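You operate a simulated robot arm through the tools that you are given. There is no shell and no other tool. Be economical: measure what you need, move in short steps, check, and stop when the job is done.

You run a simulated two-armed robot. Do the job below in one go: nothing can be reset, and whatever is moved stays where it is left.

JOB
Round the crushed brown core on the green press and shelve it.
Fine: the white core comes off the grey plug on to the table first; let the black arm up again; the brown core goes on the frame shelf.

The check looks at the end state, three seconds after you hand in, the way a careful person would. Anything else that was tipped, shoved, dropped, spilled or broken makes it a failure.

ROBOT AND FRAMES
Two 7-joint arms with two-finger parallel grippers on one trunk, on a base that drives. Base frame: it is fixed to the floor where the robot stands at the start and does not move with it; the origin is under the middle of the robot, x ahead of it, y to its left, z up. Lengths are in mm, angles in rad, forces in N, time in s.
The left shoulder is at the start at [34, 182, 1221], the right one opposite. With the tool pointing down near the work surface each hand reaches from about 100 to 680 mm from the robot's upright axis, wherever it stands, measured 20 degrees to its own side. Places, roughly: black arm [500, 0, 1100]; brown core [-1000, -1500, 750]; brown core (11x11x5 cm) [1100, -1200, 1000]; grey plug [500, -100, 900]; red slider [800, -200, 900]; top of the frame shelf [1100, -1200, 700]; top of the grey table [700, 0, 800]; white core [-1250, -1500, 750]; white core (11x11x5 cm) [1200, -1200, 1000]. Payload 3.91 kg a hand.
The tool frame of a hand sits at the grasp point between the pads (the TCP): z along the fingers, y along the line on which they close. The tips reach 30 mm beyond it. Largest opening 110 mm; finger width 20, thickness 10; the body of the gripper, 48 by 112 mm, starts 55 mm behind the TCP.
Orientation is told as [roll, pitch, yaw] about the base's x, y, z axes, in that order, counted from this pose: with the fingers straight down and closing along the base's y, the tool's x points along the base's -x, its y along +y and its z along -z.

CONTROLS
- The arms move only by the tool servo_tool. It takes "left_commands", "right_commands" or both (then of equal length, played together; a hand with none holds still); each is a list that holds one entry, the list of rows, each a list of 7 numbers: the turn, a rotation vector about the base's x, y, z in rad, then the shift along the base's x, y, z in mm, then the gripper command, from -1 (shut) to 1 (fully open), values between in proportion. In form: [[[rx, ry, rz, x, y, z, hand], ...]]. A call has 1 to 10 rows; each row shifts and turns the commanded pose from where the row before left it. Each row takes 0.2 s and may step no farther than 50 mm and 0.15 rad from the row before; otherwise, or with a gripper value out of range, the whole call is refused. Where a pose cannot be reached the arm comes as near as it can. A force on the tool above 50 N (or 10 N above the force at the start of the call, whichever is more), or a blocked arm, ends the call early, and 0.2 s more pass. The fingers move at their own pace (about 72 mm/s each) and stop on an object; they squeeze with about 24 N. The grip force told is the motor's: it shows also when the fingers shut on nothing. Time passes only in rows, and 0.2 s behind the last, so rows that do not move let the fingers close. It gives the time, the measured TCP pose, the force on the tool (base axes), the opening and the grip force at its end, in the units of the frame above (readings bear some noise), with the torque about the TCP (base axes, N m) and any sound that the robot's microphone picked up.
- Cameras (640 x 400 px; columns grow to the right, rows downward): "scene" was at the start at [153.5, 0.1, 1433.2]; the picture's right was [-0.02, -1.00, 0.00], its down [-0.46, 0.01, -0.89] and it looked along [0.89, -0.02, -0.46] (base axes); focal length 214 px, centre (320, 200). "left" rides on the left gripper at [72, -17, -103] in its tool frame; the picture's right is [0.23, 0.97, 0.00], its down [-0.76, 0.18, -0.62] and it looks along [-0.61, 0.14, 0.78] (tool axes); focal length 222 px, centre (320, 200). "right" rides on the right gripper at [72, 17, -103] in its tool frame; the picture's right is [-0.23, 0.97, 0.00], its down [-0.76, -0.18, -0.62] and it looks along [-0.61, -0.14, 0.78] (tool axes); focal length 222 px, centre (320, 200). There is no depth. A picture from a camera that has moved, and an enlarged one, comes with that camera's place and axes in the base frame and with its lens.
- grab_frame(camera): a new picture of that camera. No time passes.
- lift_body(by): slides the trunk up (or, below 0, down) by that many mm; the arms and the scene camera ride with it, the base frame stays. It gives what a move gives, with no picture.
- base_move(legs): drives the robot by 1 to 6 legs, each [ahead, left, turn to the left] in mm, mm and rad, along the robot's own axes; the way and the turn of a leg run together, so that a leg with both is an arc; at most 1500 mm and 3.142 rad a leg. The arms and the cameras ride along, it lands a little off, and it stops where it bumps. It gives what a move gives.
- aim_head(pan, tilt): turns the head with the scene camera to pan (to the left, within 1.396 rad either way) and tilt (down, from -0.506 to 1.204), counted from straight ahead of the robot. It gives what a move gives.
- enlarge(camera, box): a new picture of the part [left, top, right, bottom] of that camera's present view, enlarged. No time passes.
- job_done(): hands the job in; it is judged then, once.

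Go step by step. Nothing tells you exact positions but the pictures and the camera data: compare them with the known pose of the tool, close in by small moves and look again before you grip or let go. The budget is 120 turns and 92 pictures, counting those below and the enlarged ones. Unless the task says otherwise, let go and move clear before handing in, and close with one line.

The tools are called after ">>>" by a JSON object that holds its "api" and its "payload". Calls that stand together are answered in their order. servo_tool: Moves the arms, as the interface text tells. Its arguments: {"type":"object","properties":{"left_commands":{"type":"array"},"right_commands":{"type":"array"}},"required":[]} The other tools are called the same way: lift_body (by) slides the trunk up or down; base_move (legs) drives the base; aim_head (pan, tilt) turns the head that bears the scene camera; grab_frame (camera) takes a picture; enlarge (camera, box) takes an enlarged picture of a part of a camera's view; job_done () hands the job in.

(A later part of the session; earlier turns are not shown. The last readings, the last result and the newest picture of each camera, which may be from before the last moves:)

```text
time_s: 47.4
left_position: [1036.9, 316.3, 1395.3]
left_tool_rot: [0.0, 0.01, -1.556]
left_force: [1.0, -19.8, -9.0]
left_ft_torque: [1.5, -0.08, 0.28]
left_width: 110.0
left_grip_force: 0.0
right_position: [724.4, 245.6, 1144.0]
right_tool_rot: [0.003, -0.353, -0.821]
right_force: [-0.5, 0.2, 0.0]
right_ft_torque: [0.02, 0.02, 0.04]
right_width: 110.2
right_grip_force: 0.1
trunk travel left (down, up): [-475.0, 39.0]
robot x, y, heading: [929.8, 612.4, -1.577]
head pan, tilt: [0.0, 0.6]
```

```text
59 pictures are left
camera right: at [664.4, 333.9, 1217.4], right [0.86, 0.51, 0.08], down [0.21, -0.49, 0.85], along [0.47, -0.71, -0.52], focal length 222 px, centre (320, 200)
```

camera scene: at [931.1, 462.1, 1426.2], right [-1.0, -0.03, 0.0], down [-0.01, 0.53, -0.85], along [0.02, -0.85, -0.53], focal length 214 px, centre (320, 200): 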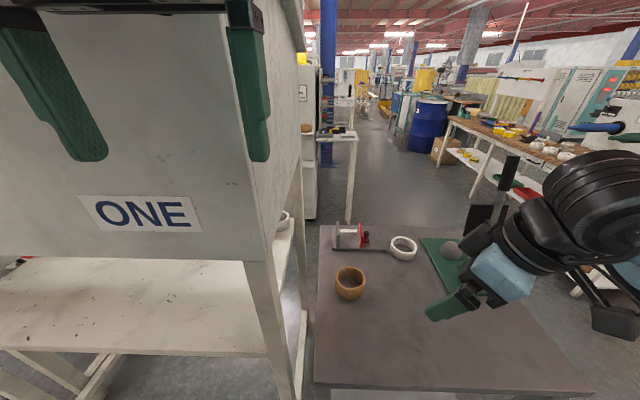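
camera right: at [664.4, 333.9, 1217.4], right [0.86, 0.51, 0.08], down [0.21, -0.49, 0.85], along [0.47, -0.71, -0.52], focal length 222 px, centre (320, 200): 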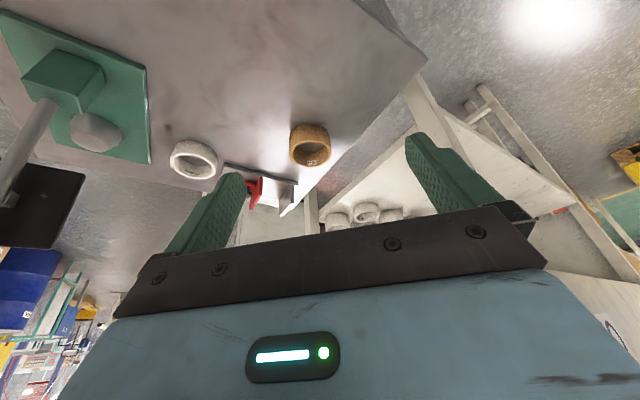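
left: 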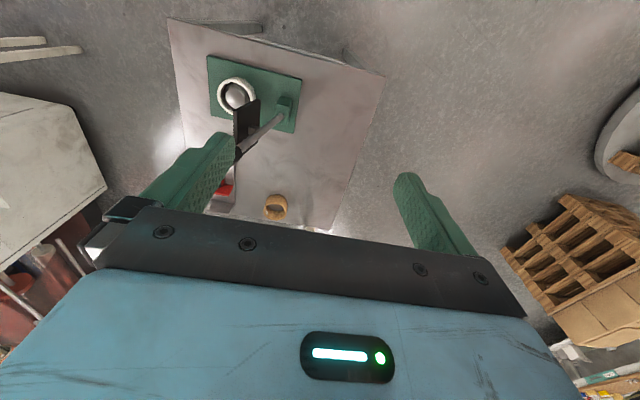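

The brown core is at about [850, 33, 890]. I'll ease the left hand off the head and bring the right hand to a pre-grasp point above it.

>>> {"api": "servo_tool", "payload": {"left_commands": [[[0, 0, 0, 3, -6, 0, 1], [0, 0, 0, 3, -6, 0, 1], [0, 0, 0, 0, 0, 0, 1], [0, 0, 0, 0, 0, 0, 1], [0, 0, 0, 0, 0, 0, 1], [0, 0, 0, 0, 0, 0, 1]]], "right_commands": [[[0, 0, 0, 17, -31, -27, 1], [0, 0, 0, 17, -31, -27, 1], [0, 0, 0, 17, -31, -27, 1], [0, 0, 0, 17, -31, -27, 1], [0, 0, 0, 17, -31, -27, 1], [0, 0, 0, 17, -31, -27, 1]]]}}

>>> {"api": "grab_frame", "payload": {"camera": "right"}}

>>> {"api": "enlarge", "payload": {"camera": "scene", "box": [310, 220, 470, 320]}}

```text
time_s: 48.8
left_position: [1044.6, 303.2, 1395.2]
left_tool_rot: [-0.005, 0.01, -1.554]
left_force: [-0.1, -0.4, 0.0]
left_ft_torque: [-0.02, 0.03, 0.01]
left_width: 110.0
left_grip_force: 0.1
right_position: [827.6, 60.3, 982.4]
right_tool_rot: [0.002, -0.352, -0.819]
right_force: [0.8, 0.6, -0.5]
right_ft_torque: [0.02, 0.01, 0.01]
right_width: 110.0
right_grip_force: 0.1
trunk travel left (down, up): [-475.0, 39.0]
robot x, y, heading: [929.0, 612.4, -1.575]
head pan, tilt: [0.0, 0.6]
```

```text
58 pictures are left
camera right: at [766.9, 146.8, 1054.3], right [0.86, 0.51, 0.08], down [0.21, -0.49, 0.85], along [0.47, -0.71, -0.52], focal length 222 px, centre (320, 200)
```

right: 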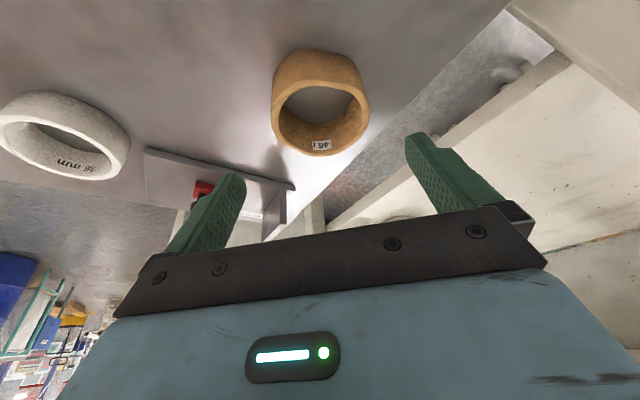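

```text
4.00 times, centred on (390, 270) of scene
camera zoom: at [929.0, 462.1, 1422.3], right [-1.0, 0.0, 0.0], down [0.0, 0.57, -0.82], along [0.0, -0.82, -0.57], focal length 858 px, centre (40, -80)
```

zoom: 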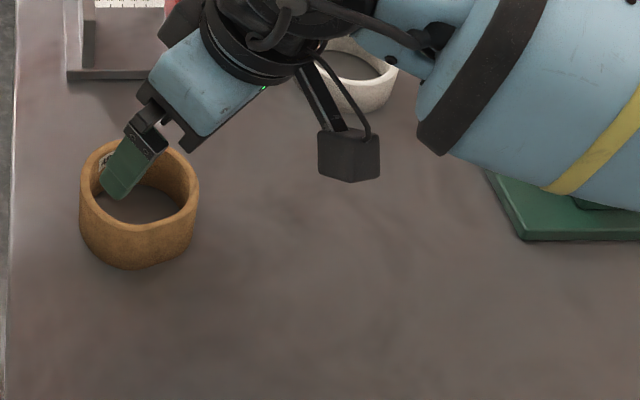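

The brown core is visibly dented and marked "48", with its rim centre at about [849, 37, 875]. I'll descend partway and check alignment.

>>> {"api": "servo_tool", "payload": {"right_commands": [[[0, 0, 0, 7, -8, -35, 1], [0, 0, 0, 7, -8, -35, 1]]]}}

>>> {"api": "grab_frame", "payload": {"camera": "right"}}

```text
time_s: 49.4
left_position: [1042.5, 303.5, 1395.6]
left_tool_rot: [-0.004, 0.011, -1.555]
left_force: [-0.3, -0.2, 1.3]
left_ft_torque: [0.0, 0.0, 0.02]
left_width: 109.9
left_grip_force: 0.0
right_position: [840.3, 43.4, 911.1]
right_tool_rot: [0.002, -0.353, -0.823]
right_force: [-0.6, 0.7, 0.5]
right_ft_torque: [-0.03, -0.01, -0.01]
right_width: 110.0
right_grip_force: 0.0
trunk travel left (down, up): [-475.0, 39.0]
robot x, y, heading: [925.2, 612.0, -1.576]
head pan, tilt: [0.0, 0.6]
```

```text
56 pictures are left
camera right: at [780.5, 130.7, 984.1], right [0.86, 0.51, 0.08], down [0.21, -0.49, 0.85], along [0.47, -0.71, -0.52], focal length 222 px, centre (320, 200)
```

right: 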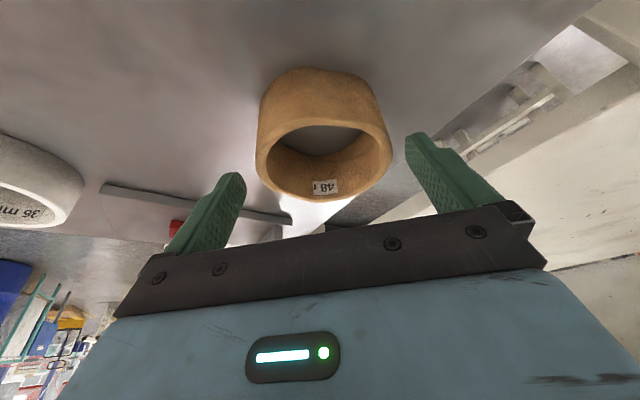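

Aligned. I'll descend the remaining 30 mm in small steps, then close gently.

>>> {"api": "servo_tool", "payload": {"right_commands": [[[0, 0, 0, 3, -3, -10, 1], [0, 0, 0, 3, -3, -10, 1], [0, 0, 0, 2, -2, -7, 1], [0, 0, 0, 0, 0, 0, 1]]]}}

>>> {"api": "enlarge", "payload": {"camera": "right", "box": [160, 60, 480, 260]}}

```text
time_s: 50.4
left_position: [1043.4, 303.4, 1395.0]
left_tool_rot: [-0.003, 0.008, -1.553]
left_force: [0.1, 1.1, -1.1]
left_ft_torque: [-0.01, 0.02, 0.01]
left_width: 110.0
left_grip_force: 0.1
right_position: [848.9, 36.3, 886.0]
right_tool_rot: [0.004, -0.354, -0.821]
right_force: [-0.2, -0.5, 0.0]
right_ft_torque: [0.02, 0.0, 0.02]
right_width: 109.9
right_grip_force: 0.1
trunk travel left (down, up): [-475.0, 39.0]
robot x, y, heading: [926.5, 608.1, -1.576]
head pan, tilt: [0.0, 0.6]
```

```text
2.00 times, centred on (320, 160) of right
camera zoom: at [788.3, 123.7, 958.3], right [0.86, 0.51, 0.08], down [0.21, -0.49, 0.85], along [0.47, -0.71, -0.52], focal length 444 px, centre (320, 280)
```

zoom: 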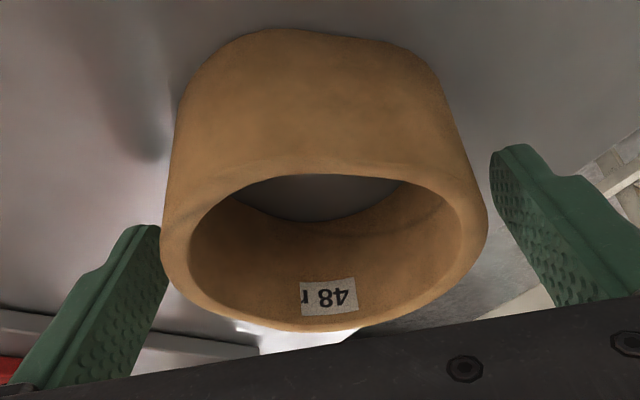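

The core sits between the fingers, so I'll close.

>>> {"api": "servo_tool", "payload": {"right_commands": [[[0, 0, 0, 0, 0, 0, 0.5], [0, 0, 0, 0, 0, 0, 0], [0, 0, 0, 0, 0, 0, 0], [0, 0, 0, 0, 0, 0, 0]]]}}

>>> {"api": "enlarge", "payload": {"camera": "right", "box": [160, 60, 480, 260]}}

```text
time_s: 51.4
left_position: [1044.1, 303.7, 1394.9]
left_tool_rot: [-0.001, 0.008, -1.555]
left_force: [-0.2, -0.1, -0.4]
left_ft_torque: [0.02, 0.01, 0.0]
left_width: 110.2
left_grip_force: 0.0
right_position: [848.3, 36.3, 885.9]
right_tool_rot: [0.002, -0.353, -0.823]
right_force: [0.5, 0.3, 0.5]
right_ft_torque: [-0.03, 0.02, -0.02]
right_width: 89.3
right_grip_force: 23.7
trunk travel left (down, up): [-475.0, 39.0]
robot x, y, heading: [930.6, 608.6, -1.576]
head pan, tilt: [0.0, 0.6]
```

```text
2.00 times, centred on (320, 160) of right
camera zoom: at [788.2, 123.6, 958.6], right [0.86, 0.51, 0.08], down [0.21, -0.49, 0.85], along [0.47, -0.71, -0.52], focal length 444 px, centre (320, 280)
```

zoom: 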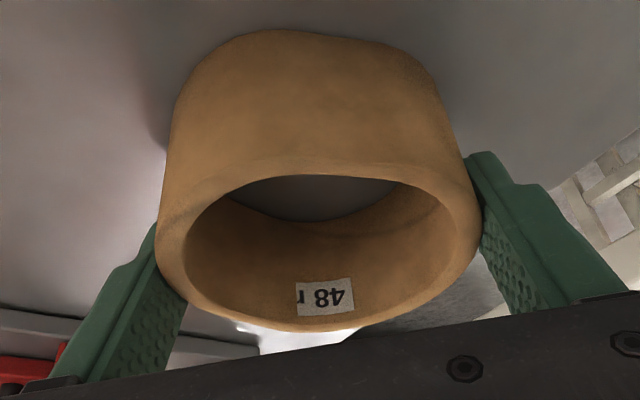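

It's held at 89 mm. I'll lift, pull in, and drive back to the front of the table.

>>> {"api": "servo_tool", "payload": {"right_commands": [[[0, 0, 0, 0, 0, 15, 0], [0, 0, 0, 0, 0, 30, 0], [0, 0, 0, 0, 5, 35, 0], [0, 0, 0, -5, 25, 30, 0], [0, 0, 0, -5, 30, 30, 0], [0, 0, 0, -5, 40, 10, 0], [0, 0, 0, -5, 40, 0, 0], [0, 0, 0, -5, 30, 0, 0]]]}}

>>> {"api": "grab_frame", "payload": {"camera": "right"}}

```text
time_s: 53.2
left_position: [1044.0, 304.2, 1394.3]
left_tool_rot: [-0.001, 0.009, -1.554]
left_force: [0.3, 1.1, -0.6]
left_ft_torque: [0.0, 0.02, 0.0]
left_width: 110.1
left_grip_force: 0.0
right_position: [823.8, 205.6, 1035.7]
right_tool_rot: [0.0, -0.352, -0.821]
right_force: [0.8, -0.8, -0.9]
right_ft_torque: [0.0, -0.02, -0.03]
right_width: 89.4
right_grip_force: 23.5
trunk travel left (down, up): [-475.0, 39.0]
robot x, y, heading: [925.0, 611.0, -1.577]
head pan, tilt: [0.0, 0.6]
```

```text
53 pictures are left
camera right: at [763.1, 294.1, 1108.6], right [0.86, 0.51, 0.08], down [0.21, -0.49, 0.85], along [0.47, -0.71, -0.52], focal length 222 px, centre (320, 200)
```

right: 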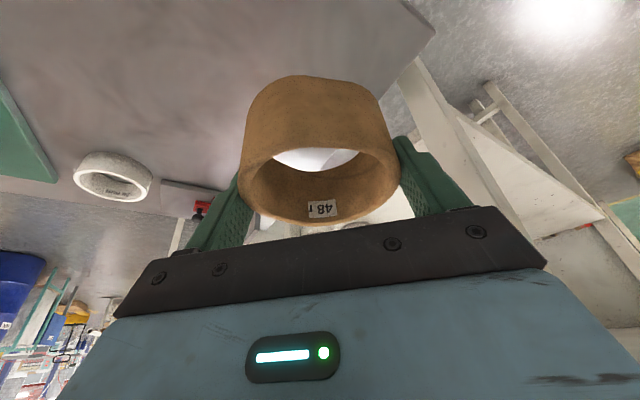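

The core is held securely, so I'll drive back around to the front.

>>> {"api": "base_move", "payload": {"legs": [[-300, 0, 0], [0, 0, 1.571], [-1030, 0, 0], [0, -905, 0]]}}

>>> {"api": "grab_frame", "payload": {"camera": "scene"}}

```text
time_s: 71.9
left_position: [215.0, 124.8, 1395.8]
left_tool_rot: [-0.002, 0.008, 0.02]
left_force: [-1.2, -0.4, -0.4]
left_ft_torque: [0.03, 0.06, 0.02]
left_width: 110.1
left_grip_force: 0.0
right_position: [313.0, -94.7, 1034.6]
right_tool_rot: [0.005, -0.353, 0.757]
right_force: [-0.1, 0.0, -0.4]
right_ft_torque: [0.01, 0.03, 0.0]
right_width: 89.0
right_grip_force: 23.7
trunk travel left (down, up): [-475.0, 39.0]
robot x, y, heading: [-92.7, 5.5, -0.002]
head pan, tilt: [0.0, 0.6]
```

```text
52 pictures are left
camera scene: at [58.4, 9.5, 1422.5], right [0.0, -1.0, 0.0], down [-0.56, 0.0, -0.83], along [0.83, 0.0, -0.56], focal length 214 px, centre (320, 200)
```

scene: 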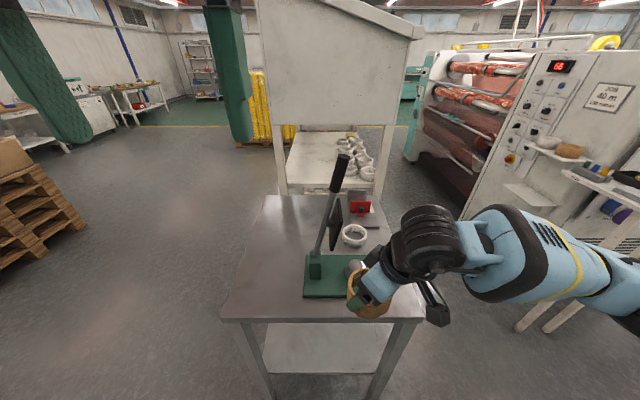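

Next I'll drive 100 mm ahead, bring the core lower and to the right of the plug, and look.

>>> {"api": "base_move", "payload": {"legs": [[100, 0, 0]]}}

>>> {"api": "servo_tool", "payload": {"right_commands": [[[0, 0, 0, 10, -20, -10, 0], [0, 0, 0, 10, -20, -15, 0], [0, 0, 0, 10, -5, -15, 0]]]}}

>>> {"api": "grab_frame", "payload": {"camera": "right"}}

>>> {"api": "enlarge", "payload": {"camera": "scene", "box": [280, 180, 460, 340]}}

```text
time_s: 73.0
left_position: [312.2, 125.5, 1396.1]
left_tool_rot: [-0.001, 0.009, 0.022]
left_force: [0.9, -0.1, -0.5]
left_ft_torque: [0.01, 0.01, 0.02]
left_width: 110.1
left_grip_force: 0.1
right_position: [412.2, -93.5, 1036.3]
right_tool_rot: [0.003, -0.351, 0.756]
right_force: [-0.9, 0.9, -0.4]
right_ft_torque: [0.01, 0.0, 0.03]
right_width: 89.1
right_grip_force: 23.3
trunk travel left (down, up): [-475.0, 39.0]
robot x, y, heading: [4.4, 9.3, 0.001]
head pan, tilt: [0.0, 0.6]
```

```text
time_s: 73.8
left_position: [313.7, 126.3, 1395.1]
left_tool_rot: [0.0, 0.01, 0.021]
left_force: [-0.2, -0.8, 0.6]
left_ft_torque: [0.01, 0.06, -0.01]
left_width: 109.9
left_grip_force: 0.1
right_position: [443.1, -138.9, 996.2]
right_tool_rot: [0.003, -0.353, 0.755]
right_force: [-0.1, -0.4, -1.0]
right_ft_torque: [-0.01, -0.01, 0.0]
right_width: 89.2
right_grip_force: 24.4
trunk travel left (down, up): [-475.0, 39.0]
robot x, y, heading: [7.9, 7.7, 0.003]
head pan, tilt: [0.0, 0.6]
```

```text
51 pictures are left
camera right: at [353.6, -198.6, 1068.3], right [-0.51, 0.85, 0.08], down [0.49, 0.21, 0.85], along [0.71, 0.47, -0.52], focal length 222 px, centre (320, 200)
```

right: 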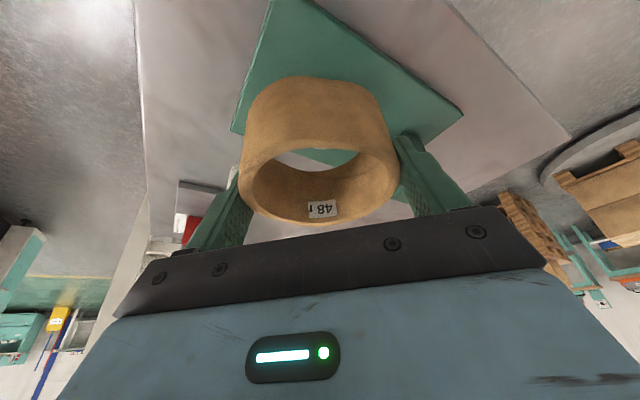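

```text
2.50 times, centred on (370, 260) of scene
camera zoom: at [157.9, 9.7, 1422.4], right [0.0, -1.0, 0.0], down [-0.57, 0.0, -0.82], along [0.82, 0.0, -0.57], focal length 536 px, centre (195, 50)
```

zoom: 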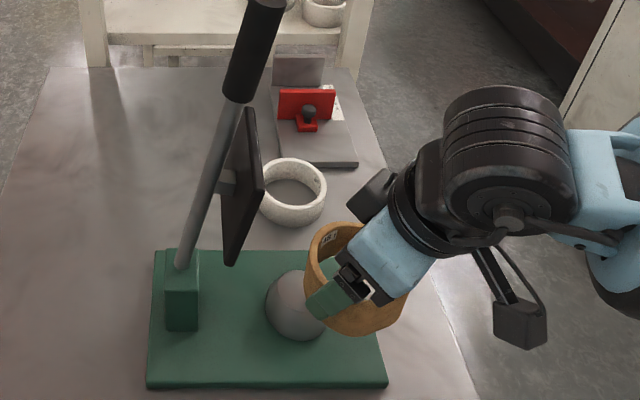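

The plug is centred near [480, -106]. I'll lower beside it, slide over, and check before setting the core on.

>>> {"api": "servo_tool", "payload": {"right_commands": [[[0, 0, 0, 0, 0, -20, 0], [0, 0, 0, 0, 0, -20, 0], [0, 0, 0, 12, 11, 0, 0], [0, 0, 0, 12, 11, 0, 0], [0, 0, 0, 12, 11, 0, 0]]]}}

>>> {"api": "enlarge", "payload": {"camera": "right", "box": [160, 0, 480, 240]}}

>>> {"api": "enlarge", "payload": {"camera": "scene", "box": [310, 230, 430, 330]}}

```text
time_s: 75.0
left_position: [313.1, 126.1, 1395.1]
left_tool_rot: [-0.004, 0.009, 0.022]
left_force: [0.4, 0.7, 0.2]
left_ft_torque: [-0.03, -0.02, -0.01]
left_width: 110.0
left_grip_force: 0.1
right_position: [478.9, -104.8, 955.6]
right_tool_rot: [0.002, -0.353, 0.757]
right_force: [0.1, 0.1, -0.9]
right_ft_torque: [-0.01, -0.01, -0.02]
right_width: 89.1
right_grip_force: 23.9
trunk travel left (down, up): [-475.0, 39.0]
robot x, y, heading: [6.4, 7.6, 0.002]
head pan, tilt: [0.0, 0.6]
```

```text
1.67 times, centred on (320, 120) of right
camera zoom: at [390.0, -164.1, 1028.7], right [-0.51, 0.85, 0.08], down [0.49, 0.21, 0.85], along [0.71, 0.47, -0.52], focal length 370 px, centre (320, 333)
```

zoom: 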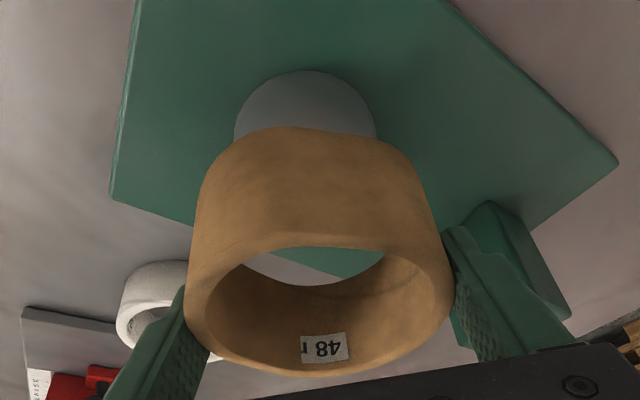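

```text
4.00 times, centred on (370, 280) of scene
camera zoom: at [157.9, 10.1, 1422.4], right [0.0, -1.0, 0.0], down [-0.57, 0.0, -0.82], along [0.82, 0.0, -0.57], focal length 858 px, centre (120, -120)
```

zoom: 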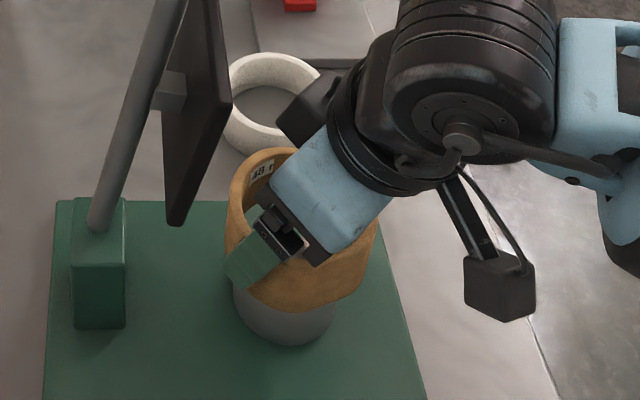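

The core is over the plug, about 3–4 mm too far right. I'll correct that and lower it gently until it seats.

>>> {"api": "servo_tool", "payload": {"right_commands": [[[0, 0, 0, 0, 3, 0, 0], [0, 0, 0, 0, 0, -6, 0], [0, 0, 0, 0, 0, -6, 0], [0, 0, 0, 0, 0, -4, 0], [0, 0, 0, 0, 0, -4, 0], [0, 0, 0, 0, 0, 0, 0]]]}}

>>> {"api": "enlarge", "payload": {"camera": "right", "box": [160, 0, 480, 240]}}

```text
time_s: 76.4
left_position: [313.4, 125.1, 1395.3]
left_tool_rot: [-0.004, 0.009, 0.021]
left_force: [-0.4, -0.3, -0.5]
left_ft_torque: [-0.02, -0.01, 0.02]
left_width: 110.2
left_grip_force: 0.1
right_position: [477.1, -101.9, 935.2]
right_tool_rot: [0.002, -0.351, 0.756]
right_force: [-0.2, -0.8, -0.6]
right_ft_torque: [0.0, 0.01, -0.01]
right_width: 88.9
right_grip_force: 23.5
trunk travel left (down, up): [-475.0, 39.0]
robot x, y, heading: [9.1, 6.6, 0.002]
head pan, tilt: [0.0, 0.6]
```

```text
1.67 times, centred on (320, 120) of right
camera zoom: at [389.7, -161.9, 1008.4], right [-0.51, 0.85, 0.08], down [0.49, 0.21, 0.85], along [0.71, 0.47, -0.52], focal length 370 px, centre (320, 333)
```

zoom: 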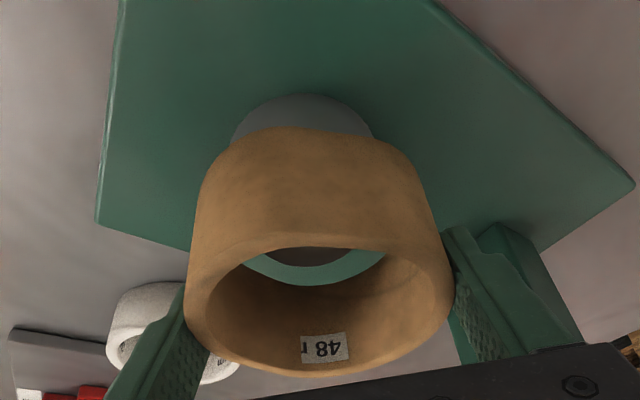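

The plug is showing inside the bore, centred. I'll continue lowering.

>>> {"api": "servo_tool", "payload": {"right_commands": [[[0, 0, 0, 0, 0, -4, 0], [0, 0, 0, 0, 0, -4, 0], [0, 0, 0, 0, 0, -4, 0], [0, 0, 0, 0, 0, -4, 0], [0, 0, 0, 0, 0, 0, 0]]]}}

>>> {"api": "enlarge", "payload": {"camera": "right", "box": [160, 0, 480, 240]}}

```text
time_s: 77.6
left_position: [313.5, 126.4, 1395.6]
left_tool_rot: [-0.003, 0.01, 0.022]
left_force: [-0.6, 0.2, 0.9]
left_ft_torque: [0.0, 0.02, 0.03]
left_width: 110.0
left_grip_force: 0.2
right_position: [479.0, -102.6, 919.5]
right_tool_rot: [0.001, -0.352, 0.756]
right_force: [0.0, 0.2, -1.1]
right_ft_torque: [0.02, 0.02, 0.02]
right_width: 89.3
right_grip_force: 24.1
trunk travel left (down, up): [-475.0, 39.0]
robot x, y, heading: [8.7, 9.6, 0.005]
head pan, tilt: [0.0, 0.6]
```

```text
1.67 times, centred on (320, 120) of right
camera zoom: at [389.8, -162.0, 992.3], right [-0.51, 0.85, 0.08], down [0.49, 0.21, 0.85], along [0.71, 0.47, -0.52], focal length 370 px, centre (320, 333)
```

zoom: 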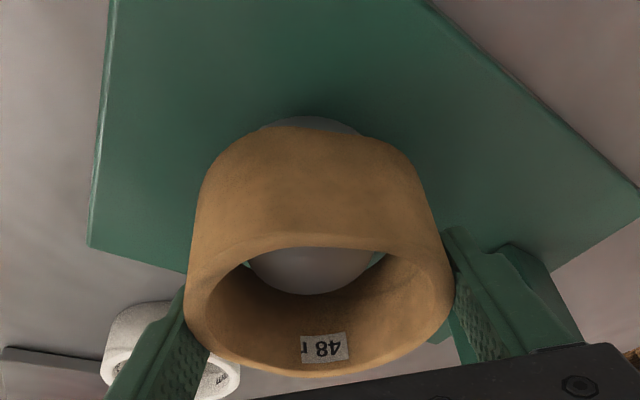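

>>> {"api": "servo_tool", "payload": {"right_commands": [[[0, 0, 0, 0, 0, -4, 0], [0, 0, 0, 0, 0, -4, 0], [0, 0, 0, 0, 0, -3, 0], [0, 0, 0, 0, 0, -3, 0], [0, 0, 0, 0, 0, 0, 0]]]}}

>>> {"api": "enlarge", "payload": {"camera": "right", "box": [160, 0, 480, 240]}}

```text
time_s: 78.8
left_position: [313.5, 126.0, 1394.6]
left_tool_rot: [-0.004, 0.01, 0.021]
left_force: [-0.5, -0.5, 0.2]
left_ft_torque: [-0.02, 0.04, 0.01]
left_width: 110.0
left_grip_force: 0.1
right_position: [478.1, -102.9, 906.1]
right_tool_rot: [0.003, -0.353, 0.756]
right_force: [0.0, -1.0, 0.2]
right_ft_torque: [0.01, -0.03, -0.02]
right_width: 89.1
right_grip_force: 24.3
trunk travel left (down, up): [-475.0, 39.0]
robot x, y, heading: [7.0, 7.5, 0.0]
head pan, tilt: [0.0, 0.6]
```

```text
1.67 times, centred on (320, 120) of right
camera zoom: at [389.6, -162.0, 978.2], right [-0.51, 0.85, 0.08], down [0.49, 0.21, 0.85], along [0.71, 0.47, -0.52], focal length 370 px, centre (320, 333)
```

zoom: 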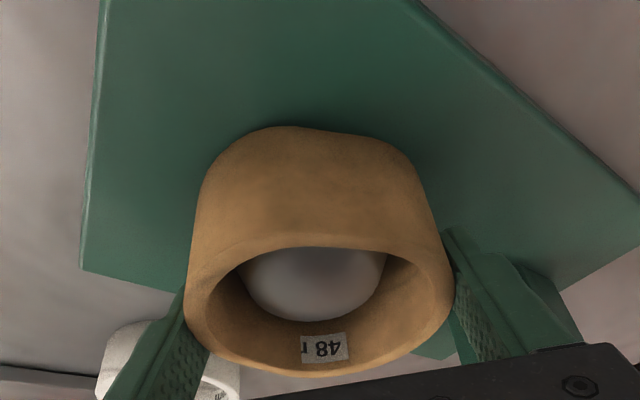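

The core has passed over the plug almost to the bed. I'll lower the last few mm to contact.

>>> {"api": "servo_tool", "payload": {"right_commands": [[[0, 0, 0, 0, 0, -2, 0], [0, 0, 0, 0, 0, -2, 0], [0, 0, 0, 0, 0, -2, 0], [0, 0, 0, 0, 0, 0, 0]]]}}

```text
time_s: 79.8
left_position: [312.1, 124.3, 1394.8]
left_tool_rot: [-0.005, 0.011, 0.019]
left_force: [0.4, 0.3, 0.0]
left_ft_torque: [-0.02, -0.01, -0.03]
left_width: 110.2
left_grip_force: 0.2
right_position: [477.4, -102.4, 901.8]
right_tool_rot: [0.002, -0.352, 0.757]
right_force: [-1.0, -0.7, 8.4]
right_ft_torque: [-0.39, 0.09, -0.03]
right_width: 89.4
right_grip_force: 24.4
trunk travel left (down, up): [-475.0, 39.0]
robot x, y, heading: [10.5, 8.3, 0.004]
head pan, tilt: [0.0, 0.6]
```

Contact at TCP z 902 with 8 N. I'll release and back off along the tool axis.

>>> {"api": "servo_tool", "payload": {"right_commands": [[[0, 0, 0, 0, 0, 0, 0.6], [0, 0, 0, 0, 0, 0, 1], [0, 0, 0, 0, 0, 0, 1], [0, 0, 0, -3, -3, 10, 1], [0, 0, 0, -8, -8, 30, 1], [0, 0, 0, -8, -8, 30, 1], [0, 0, 0, -12, -20, 20, 1]]]}}

>>> {"api": "grab_frame", "payload": {"camera": "right"}}

>>> {"api": "enlarge", "payload": {"camera": "scene", "box": [280, 150, 460, 330]}}

```text
time_s: 81.4
left_position: [311.6, 123.7, 1396.6]
left_tool_rot: [-0.003, 0.008, 0.023]
left_force: [-0.4, 0.5, 1.2]
left_ft_torque: [-0.01, 0.02, 0.02]
left_width: 110.1
left_grip_force: 0.0
right_position: [447.3, -142.8, 990.4]
right_tool_rot: [0.003, -0.354, 0.754]
right_force: [0.4, 0.0, 0.8]
right_ft_torque: [0.01, 0.0, -0.02]
right_width: 110.0
right_grip_force: 0.0
trunk travel left (down, up): [-475.0, 39.0]
robot x, y, heading: [6.6, 7.0, 0.0]
head pan, tilt: [0.0, 0.6]
```

```text
44 pictures are left
camera right: at [357.7, -201.9, 1062.7], right [-0.51, 0.85, 0.08], down [0.49, 0.21, 0.85], along [0.71, 0.47, -0.52], focal length 222 px, centre (320, 200)
```

right: 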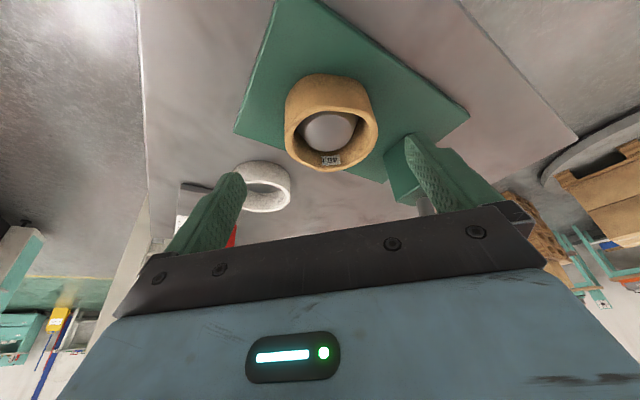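

```text
2.22 times, centred on (370, 240) of scene
camera zoom: at [156.8, 8.8, 1422.6], right [0.0, -1.0, 0.0], down [-0.56, 0.0, -0.83], along [0.83, 0.0, -0.56], focal length 477 px, centre (209, 111)
```

zoom: 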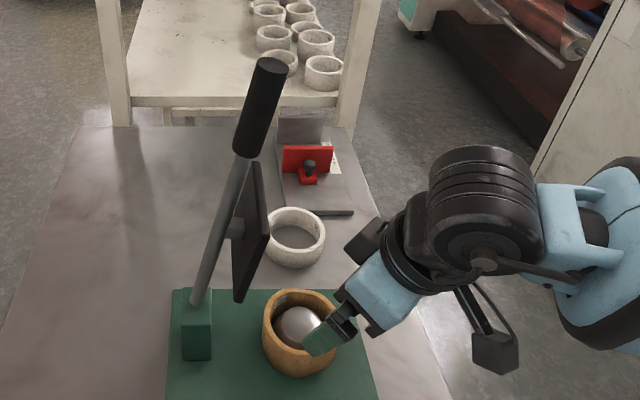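

The brown core is on the plug. The lever runs from its pivot near [500, 25, 905] up to its tip at [495, -40, 1239]. I'll point the right hand forward to straddle the black grip and swing it down toward -y. First I'll retract and reorient.

>>> {"api": "servo_tool", "payload": {"right_commands": [[[0, 0, 0, -20, -15, 30, 1], [0, 0, 0, -20, -15, 30, 1], [0, 0, -0.126, -20, -10, 30, 1], [0, 0, -0.126, -20, -10, 30, 1], [0, 0, -0.126, -20, 0, 30, 1], [0, 0, -0.126, -20, 0, 20, 1], [0, 0, -0.126, -10, 0, 0, 1], [0, 0, -0.126, 0, 0, 0, 1]]]}}

>>> {"api": "servo_tool", "payload": {"right_commands": [[[0, -0.135, 0, 0, 0, 0, 1], [0, -0.135, 0, 0, 0, 0, 1], [0, -0.135, 0, 0, 0, 0, 1], [0, -0.135, 0, 0, 0, 0, 1], [0, -0.135, 0, 0, 0, 0, 1], [0, -0.135, 0, 0, 0, 0, 1], [0, -0.135, 0, 0, 0, 0, 1]]]}}

>>> {"api": "grab_frame", "payload": {"camera": "scene"}}

```text
time_s: 83.2
left_position: [313.5, 125.8, 1394.3]
left_tool_rot: [-0.004, 0.009, 0.02]
left_force: [-0.3, 0.0, 0.1]
left_ft_torque: [0.03, 0.03, 0.02]
left_width: 110.0
left_grip_force: 0.1
right_position: [326.7, -189.8, 1165.0]
right_tool_rot: [0.002, -0.354, -0.005]
right_force: [-0.7, 0.5, 0.1]
right_ft_torque: [-0.01, -0.01, 0.05]
right_width: 110.0
right_grip_force: 0.1
right hand out of reach, approached as far as the arm can: row 7
trunk travel left (down, up): [-475.0, 39.0]
robot x, y, heading: [5.2, 7.2, -0.001]
head pan, tilt: [0.0, 0.6]
```

```text
time_s: 84.8
left_position: [313.7, 125.3, 1395.7]
left_tool_rot: [-0.002, 0.01, 0.022]
left_force: [0.7, 0.1, -0.2]
left_ft_torque: [-0.02, 0.03, 0.02]
left_width: 109.9
left_grip_force: 0.0
right_position: [454.5, -144.9, 1225.8]
right_tool_rot: [0.001, -1.299, -0.001]
right_force: [0.5, -0.3, 0.8]
right_ft_torque: [0.0, 0.01, -0.01]
right_width: 109.9
right_grip_force: 0.1
right hand out of reach, approached as far as the arm can: row 1, 2, 3, 4, 5, 6, 7
trunk travel left (down, up): [-475.0, 39.0]
robot x, y, heading: [3.8, 8.0, 0.005]
head pan, tilt: [0.0, 0.6]
```

```text
42 pictures are left
camera scene: at [157.8, 9.6, 1422.4], right [0.0, -1.0, 0.0], down [-0.57, 0.0, -0.82], along [0.82, 0.0, -0.57], focal length 214 px, centre (320, 200)
```

scene: 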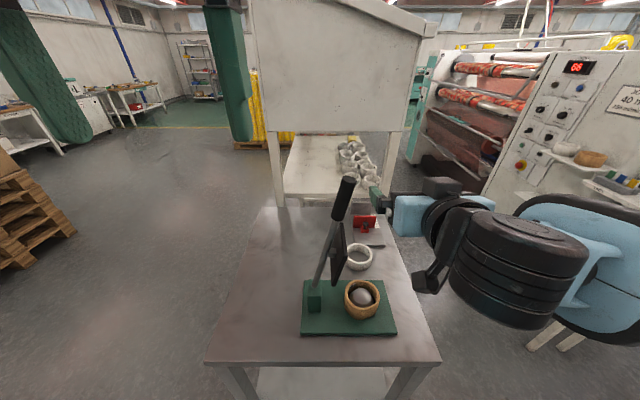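

The hand now points forward but is too close to the body for the approach. I'll back the base 110 mm, then line up in front of the grip.

>>> {"api": "base_move", "payload": {"legs": [[-110, 0, 0]]}}

>>> {"api": "servo_tool", "payload": {"right_commands": [[[0, 0, 0, 10, 20, -5, 1], [0, 0, 0, 10, 30, -5, 1], [0, 0, 0, 10, 30, -5, 1], [0, 0, 0, 0, 30, -5, 1]]]}}

>>> {"api": "grab_frame", "payload": {"camera": "right"}}

>>> {"api": "enlarge", "payload": {"camera": "scene", "box": [260, 130, 460, 290]}}

```text
time_s: 86.0
left_position: [205.1, 125.3, 1396.5]
left_tool_rot: [-0.002, 0.01, 0.021]
left_force: [-0.8, -0.2, 0.1]
left_ft_torque: [0.02, 0.0, -0.02]
left_width: 110.1
left_grip_force: 0.0
right_position: [346.5, -144.2, 1225.0]
right_tool_rot: [0.003, -1.297, -0.002]
right_force: [-0.8, 1.1, 0.1]
right_ft_torque: [-0.02, -0.02, -0.01]
right_width: 110.0
right_grip_force: 0.0
trunk travel left (down, up): [-475.0, 39.0]
robot x, y, heading: [-103.1, 10.2, 0.002]
head pan, tilt: [0.0, 0.6]
```

```text
time_s: 87.0
left_position: [204.9, 126.5, 1395.1]
left_tool_rot: [-0.003, 0.011, 0.021]
left_force: [-0.1, 0.9, 0.9]
left_ft_torque: [-0.01, 0.02, 0.01]
left_width: 109.9
left_grip_force: 0.0
right_position: [375.8, -34.2, 1205.9]
right_tool_rot: [0.001, -1.296, 0.0]
right_force: [0.7, 0.6, 0.6]
right_ft_torque: [0.0, -0.01, 0.02]
right_width: 110.3
right_grip_force: 0.1
trunk travel left (down, up): [-475.0, 39.0]
robot x, y, heading: [-100.3, 6.6, 0.002]
head pan, tilt: [0.0, 0.6]
```

```text
41 pictures are left
camera right: at [255.6, -17.0, 1164.5], right [0.06, 0.97, 0.22], down [-0.39, -0.18, 0.9], along [0.92, -0.14, 0.37], focal length 222 px, centre (320, 200)
```

right: 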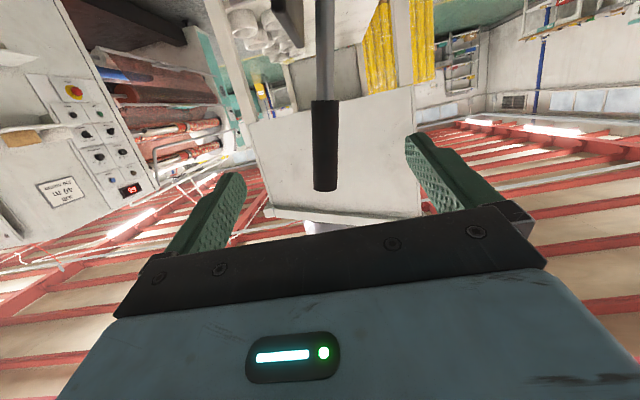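

```text
2.50 times, centred on (360, 210) of scene
camera zoom: at [49.4, 10.8, 1422.5], right [0.0, -1.0, 0.0], down [-0.57, 0.0, -0.82], along [0.82, 0.0, -0.57], focal length 536 px, centre (220, 175)
```

zoom: 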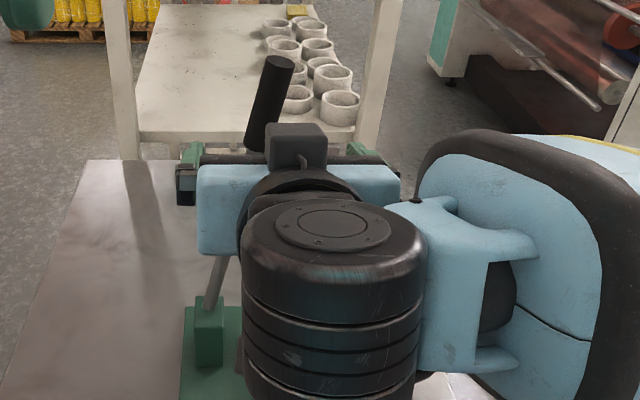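

The grip is centred between the fingers; its axis is at x≈484, around [484, -32, 1200]. I'll move forward to straddle it and close loosely.

>>> {"api": "servo_tool", "payload": {"right_commands": [[[0, 0, 0, 30, 0, 0, 1], [0, 0, 0, 30, 0, 0, 1], [0, 0, 0, 30, 0, 0, 1], [0, 0, 0, 18, 0, 0, 1], [0, 0, 0, 0, 0, 0, -0.1], [0, 0, 0, 0, 0, 0, -0.1]]]}}

>>> {"api": "grab_frame", "payload": {"camera": "right"}}

```text
time_s: 88.4
left_position: [204.3, 124.3, 1393.9]
left_tool_rot: [-0.001, 0.011, 0.022]
left_force: [-0.1, 0.0, -0.2]
left_ft_torque: [0.01, 0.0, 0.03]
left_width: 109.9
left_grip_force: 0.1
right_position: [483.4, -35.5, 1205.5]
right_tool_rot: [0.004, -1.296, -0.002]
right_force: [-0.3, 0.0, -0.1]
right_ft_torque: [0.0, 0.02, 0.02]
right_width: 49.6
right_grip_force: 0.0
trunk travel left (down, up): [-475.0, 39.0]
robot x, y, heading: [-99.4, 9.7, -0.0]
head pan, tilt: [0.0, 0.6]
```

```text
39 pictures are left
camera right: at [362.9, -18.5, 1164.1], right [0.06, 0.97, 0.22], down [-0.39, -0.18, 0.9], along [0.92, -0.14, 0.37], focal length 222 px, centre (320, 200)
```

right: 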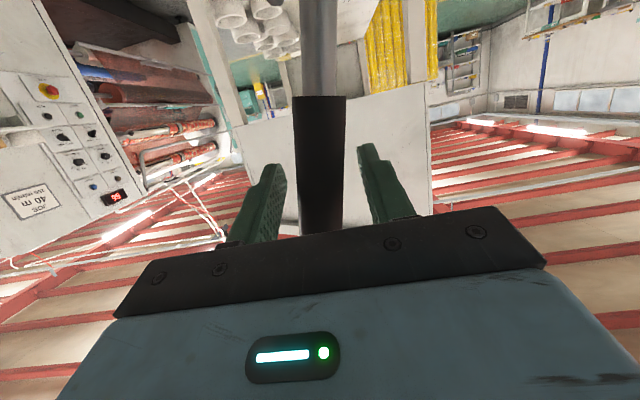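

The grip sits between the fingers. I'll swing it along its arc, r≈305 about the pivot, for the first 25° and check.

>>> {"api": "servo_tool", "payload": {"right_commands": [[[0.0873, 0, 0, 0, -27, -6.4, -0.1], [0.0873, 0, 0, 0, -25.2, -8.5, -0.1], [0.0873, 0, 0, 0, -24.4, -10.6, -0.1], [0.0873, 0, 0, 0, -23.4, -12.7, -0.1], [0.0873, 0, 0, 0, -22.2, -14.6, -0.1]]]}}

>>> {"api": "grab_frame", "payload": {"camera": "right"}}

>>> {"api": "enlarge", "payload": {"camera": "scene", "box": [260, 130, 460, 290]}}

```text
time_s: 89.6
left_position: [203.9, 125.0, 1394.6]
left_tool_rot: [-0.004, 0.008, 0.022]
left_force: [0.6, 0.5, -1.5]
left_ft_torque: [-0.01, -0.01, -0.01]
left_width: 109.9
left_grip_force: 0.0
right_position: [482.6, -142.4, 1163.7]
right_tool_rot: [0.977, -1.107, -0.921]
right_force: [0.1, 1.0, -0.4]
right_ft_torque: [-0.02, 0.02, -0.01]
right_width: 50.1
right_grip_force: 0.3
right hand out of reach, approached as far as the arm can: row 5
trunk travel left (down, up): [-475.0, 39.0]
robot x, y, heading: [-101.4, 10.5, 0.0]
head pan, tilt: [0.0, 0.6]
```

```text
38 pictures are left
camera right: at [362.1, -111.3, 1131.3], right [0.06, 0.82, 0.56], down [-0.39, -0.5, 0.77], along [0.92, -0.27, 0.29], focal length 222 px, centre (320, 200)
```

right: 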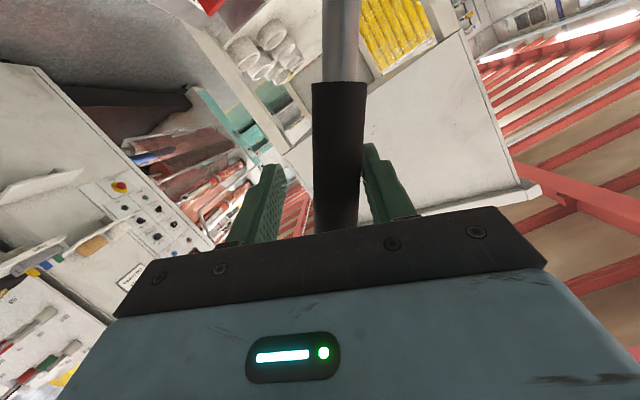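

```text
2.50 times, centred on (360, 210) of scene
camera zoom: at [48.2, 10.4, 1422.6], right [0.0, -1.0, 0.0], down [-0.56, 0.0, -0.83], along [0.83, 0.0, -0.56], focal length 536 px, centre (220, 175)
```

zoom: 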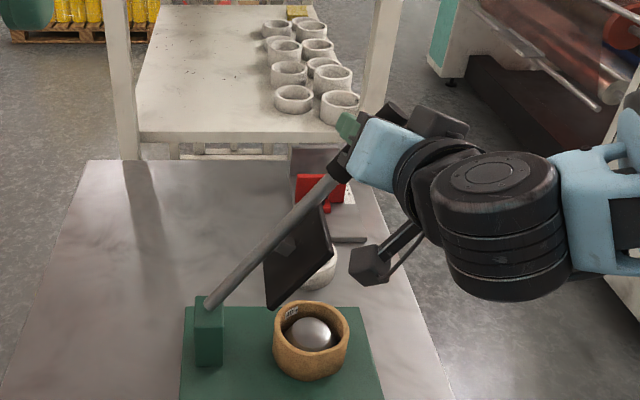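

The lever swings freely with the hand. The last row was only partly reached, so I'll test whether position or roll is the limit by continuing the arc without roll.

>>> {"api": "servo_tool", "payload": {"right_commands": [[[0, 0, 0, 0, -15, -10, -0.1], [0, 0, 0, 0, -20.8, -16.6, -0.1]]]}}

```text
time_s: 90.2
left_position: [204.3, 124.1, 1395.2]
left_tool_rot: [-0.002, 0.011, 0.021]
left_force: [0.3, -0.1, 0.0]
left_ft_torque: [-0.03, 0.01, -0.01]
left_width: 110.1
left_grip_force: 0.0
right_position: [483.4, -143.0, 1162.3]
right_tool_rot: [0.973, -1.105, -0.923]
right_force: [-0.3, 0.1, 0.1]
right_ft_torque: [-0.03, 0.01, -0.02]
right_width: 49.6
right_grip_force: 0.1
right hand out of reach, approached as far as the arm can: row 1, 2
trunk travel left (down, up): [-475.0, 39.0]
robot x, y, heading: [-101.5, 5.1, -0.0]
head pan, tilt: [0.0, 0.6]
```

The arm is folded too tightly at this spot. The lever appears to hold by itself (about 0 N), so I'll back the base 110 mm straight out and see whether it stays.

>>> {"api": "base_move", "payload": {"legs": [[-110, 0, 0]]}}

>>> {"api": "grab_frame", "payload": {"camera": "right"}}

```text
time_s: 91.4
left_position: [98.4, 123.8, 1394.5]
left_tool_rot: [-0.001, 0.01, 0.022]
left_force: [0.3, 0.2, 0.2]
left_ft_torque: [-0.03, 0.01, -0.03]
left_width: 110.0
left_grip_force: 0.1
right_position: [375.5, -143.6, 1161.4]
right_tool_rot: [0.971, -1.109, -0.919]
right_force: [-0.1, 0.5, -0.7]
right_ft_torque: [0.02, 0.02, -0.02]
right_width: 49.7
right_grip_force: 0.0
trunk travel left (down, up): [-475.0, 39.0]
robot x, y, heading: [-213.5, 6.4, 0.003]
head pan, tilt: [0.0, 0.6]
```

```text
36 pictures are left
camera right: at [254.5, -112.2, 1130.1], right [0.06, 0.82, 0.56], down [-0.39, -0.5, 0.77], along [0.92, -0.27, 0.29], focal length 222 px, centre (320, 200)
```

right: 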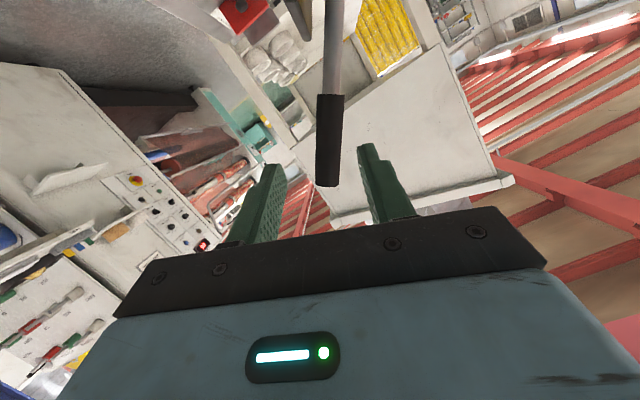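

The lever holds where it is left. From further back I'll re-straddle it and continue the arc.

>>> {"api": "servo_tool", "payload": {"right_commands": [[[0, 0, 0, 36, 0, 0, -0.1], [0, 0, 0, 36, 0, 0, -0.1], [0, 0, 0, 36, 0, 0, -0.1], [0.0873, 0, 0, 0, -23, -16.4, -0.1], [0.0873, 0, 0, 0, -20.2, -17.2, -0.1], [0.0873, 0, 0, 0, -18.7, -19, -0.1]]]}}

>>> {"api": "grab_frame", "payload": {"camera": "right"}}

```text
time_s: 92.8
left_position: [96.8, 129.1, 1393.4]
left_tool_rot: [-0.005, 0.015, 0.022]
left_force: [0.7, 0.3, -0.9]
left_ft_torque: [-0.09, 0.05, 0.01]
left_width: 110.0
left_grip_force: 0.0
right_position: [485.2, -206.3, 1112.1]
right_tool_rot: [1.174, -0.898, -1.067]
right_force: [2.6, -7.2, 9.6]
right_ft_torque: [0.08, 0.8, 0.61]
right_width: 49.4
right_grip_force: 0.0
right hand out of reach, approached as far as the arm can: row 4, 5
trunk travel left (down, up): [-475.0, 39.0]
robot x, y, heading: [-213.1, 5.9, 0.001]
head pan, tilt: [0.0, 0.6]
```

```text
35 pictures are left
camera right: at [363.1, -171.7, 1089.1], right [0.06, 0.67, 0.74], down [-0.37, -0.67, 0.64], along [0.93, -0.31, 0.21], focal length 222 px, centre (320, 200)
```

right: 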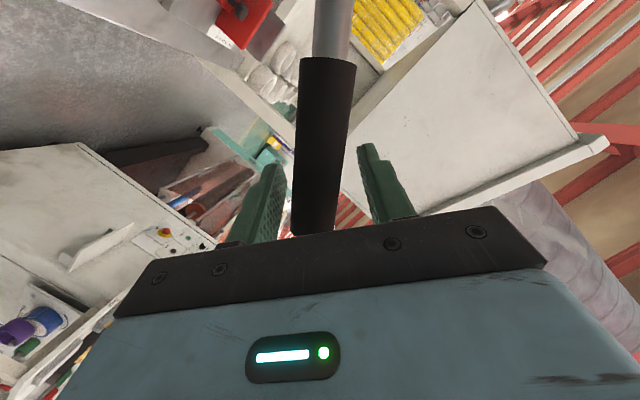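

It's following well. I'll continue the arc.

>>> {"api": "servo_tool", "payload": {"right_commands": [[[0.0873, 0, 0, 0, -16.9, -20.5, -0.1], [0.0873, 0, 0, 0, -15.1, -22, -0.1], [0.0873, 0, 0, 0, -13.1, -23.1, -0.1], [0.0873, 0, 0, 0, -11, -24.2, -0.1]]]}}

>>> {"api": "grab_frame", "payload": {"camera": "right"}}

>>> {"api": "enlarge", "payload": {"camera": "scene", "box": [280, 150, 480, 300]}}

```text
time_s: 93.8
left_position: [94.8, 125.2, 1394.4]
left_tool_rot: [-0.002, 0.01, 0.023]
left_force: [-0.8, -0.8, -0.7]
left_ft_torque: [-0.02, -0.05, -0.03]
left_width: 110.1
left_grip_force: 0.0
right_position: [484.9, -275.8, 1032.4]
right_tool_rot: [1.397, -0.556, -1.245]
right_force: [0.0, 1.4, 1.5]
right_ft_torque: [0.02, -0.01, 0.0]
right_width: 50.2
right_grip_force: 0.9
trunk travel left (down, up): [-475.0, 39.0]
robot x, y, heading: [-211.8, 6.4, 0.002]
head pan, tilt: [0.0, 0.6]
```

```text
34 pictures are left
camera right: at [364.6, -232.4, 1025.3], right [0.06, 0.35, 0.93], down [-0.39, -0.85, 0.34], along [0.92, -0.39, 0.09], focal length 222 px, centre (320, 200)
```

right: 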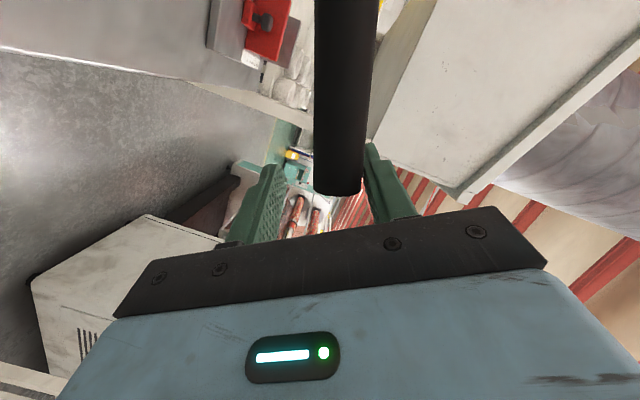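

```text
2.67 times, centred on (380, 225) of scene
camera zoom: at [-59.9, 9.5, 1422.5], right [0.0, -1.0, 0.0], down [-0.56, 0.0, -0.83], along [0.83, 0.0, -0.56], focal length 572 px, centre (160, 133)
```

zoom: 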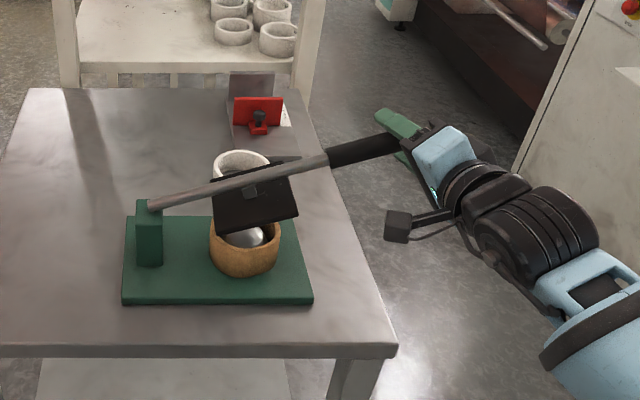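

The hand has drifted toward the handle's end, so I'll slide 30 mm back in along it and continue down more slowly.

>>> {"api": "servo_tool", "payload": {"right_commands": [[[0, 0, 0, 0, 27, -12, -0.1], [0.0873, 0, 0, 0, -9, -24, -0.1], [0.0873, 0, 0, 0, -7, -25, -0.1], [0, 0, 0, 0, 0, 0, -0.1]]]}}

>>> {"api": "enlarge", "payload": {"camera": "scene", "box": [320, 190, 440, 280]}}

>>> {"api": "grab_frame", "payload": {"camera": "right"}}

```text
time_s: 94.8
left_position: [95.5, 125.3, 1395.4]
left_tool_rot: [-0.003, 0.01, 0.023]
left_force: [0.6, -0.9, -0.4]
left_ft_torque: [0.03, 0.01, 0.03]
left_width: 110.1
left_grip_force: 0.0
right_position: [485.0, -264.1, 971.9]
right_tool_rot: [1.456, -0.389, -1.274]
right_force: [-0.1, 0.2, 1.7]
right_ft_torque: [-0.05, 0.02, 0.01]
right_width: 50.4
right_grip_force: 1.3
trunk travel left (down, up): [-475.0, 39.0]
robot x, y, heading: [-208.5, 9.8, 0.0]
head pan, tilt: [0.0, 0.6]
```

```text
4.44 times, centred on (380, 235) of scene
camera zoom: at [-60.2, 9.7, 1422.5], right [0.0, -1.0, 0.0], down [-0.56, 0.0, -0.83], along [0.83, 0.0, -0.56], focal length 953 px, centre (53, 44)
```

zoom: 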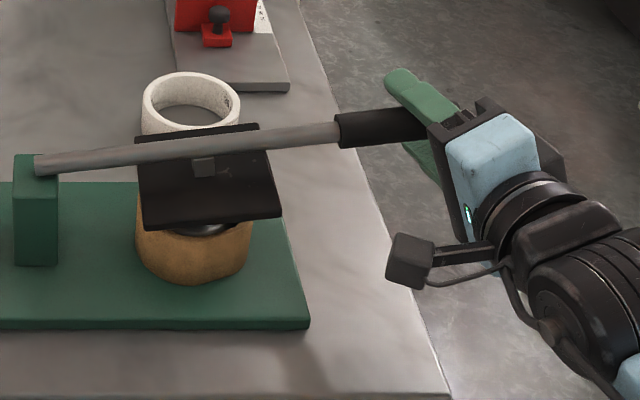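

```text
31 pictures are left
camera right: at [364.6, -219.6, 972.6], right [0.06, 0.18, 0.98], down [-0.39, -0.9, 0.19], along [0.92, -0.4, 0.02], focal length 222 px, centre (320, 200)
```

right: 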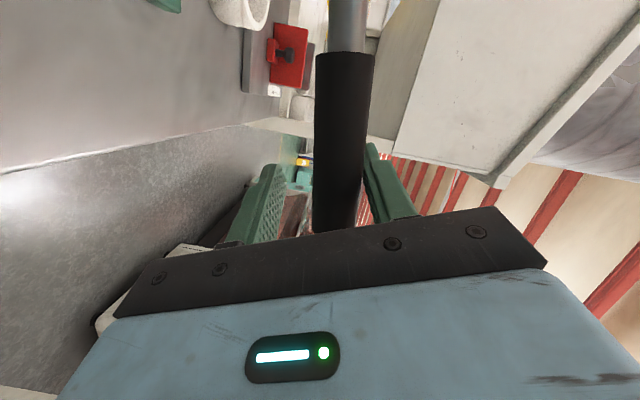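

The plate is just above the core. I'll press down in small steps.

>>> {"api": "servo_tool", "payload": {"right_commands": [[[0.03, 0, 0, 0, -2, -8, -0.1], [0.03, 0, 0, 0, -1.5, -8, -0.1], [0.03, 0, 0, 0, -1, -8, -0.1], [0.02, 0, 0, 0, -1, -5, -0.1], [0.02, 0, 0, 0, 0, -5, -0.1], [0, 0, 0, 0, 0, 0, -0.1]]]}}

>>> {"api": "enlarge", "payload": {"camera": "scene", "box": [320, 190, 440, 280]}}

```text
time_s: 96.2
left_position: [95.3, 125.7, 1395.0]
left_tool_rot: [-0.003, 0.009, 0.022]
left_force: [-0.2, 0.9, 0.3]
left_ft_torque: [0.03, 0.0, 0.01]
left_width: 109.8
left_grip_force: 0.0
right_position: [485.4, -270.6, 937.8]
right_tool_rot: [1.495, -0.267, -1.285]
right_force: [0.4, 0.4, 3.2]
right_ft_torque: [0.03, 0.02, 0.01]
right_width: 51.3
right_grip_force: 1.7
trunk travel left (down, up): [-475.0, 39.0]
robot x, y, heading: [-213.2, 8.8, 0.001]
head pan, tilt: [0.0, 0.6]
```

```text
4.44 times, centred on (380, 235) of scene
camera zoom: at [-60.2, 9.7, 1422.5], right [0.0, -1.0, 0.0], down [-0.56, 0.0, -0.83], along [0.83, 0.0, -0.56], focal length 953 px, centre (53, 44)
```

zoom: 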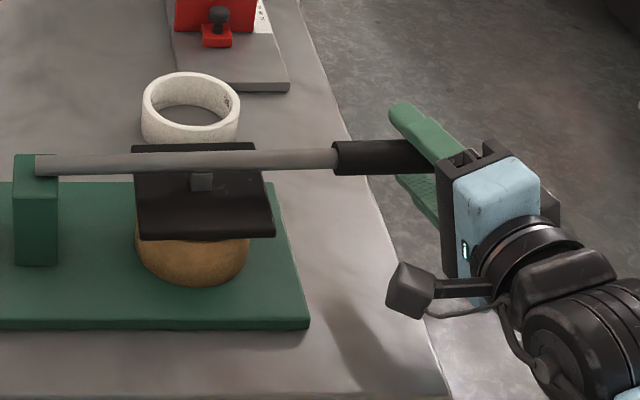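

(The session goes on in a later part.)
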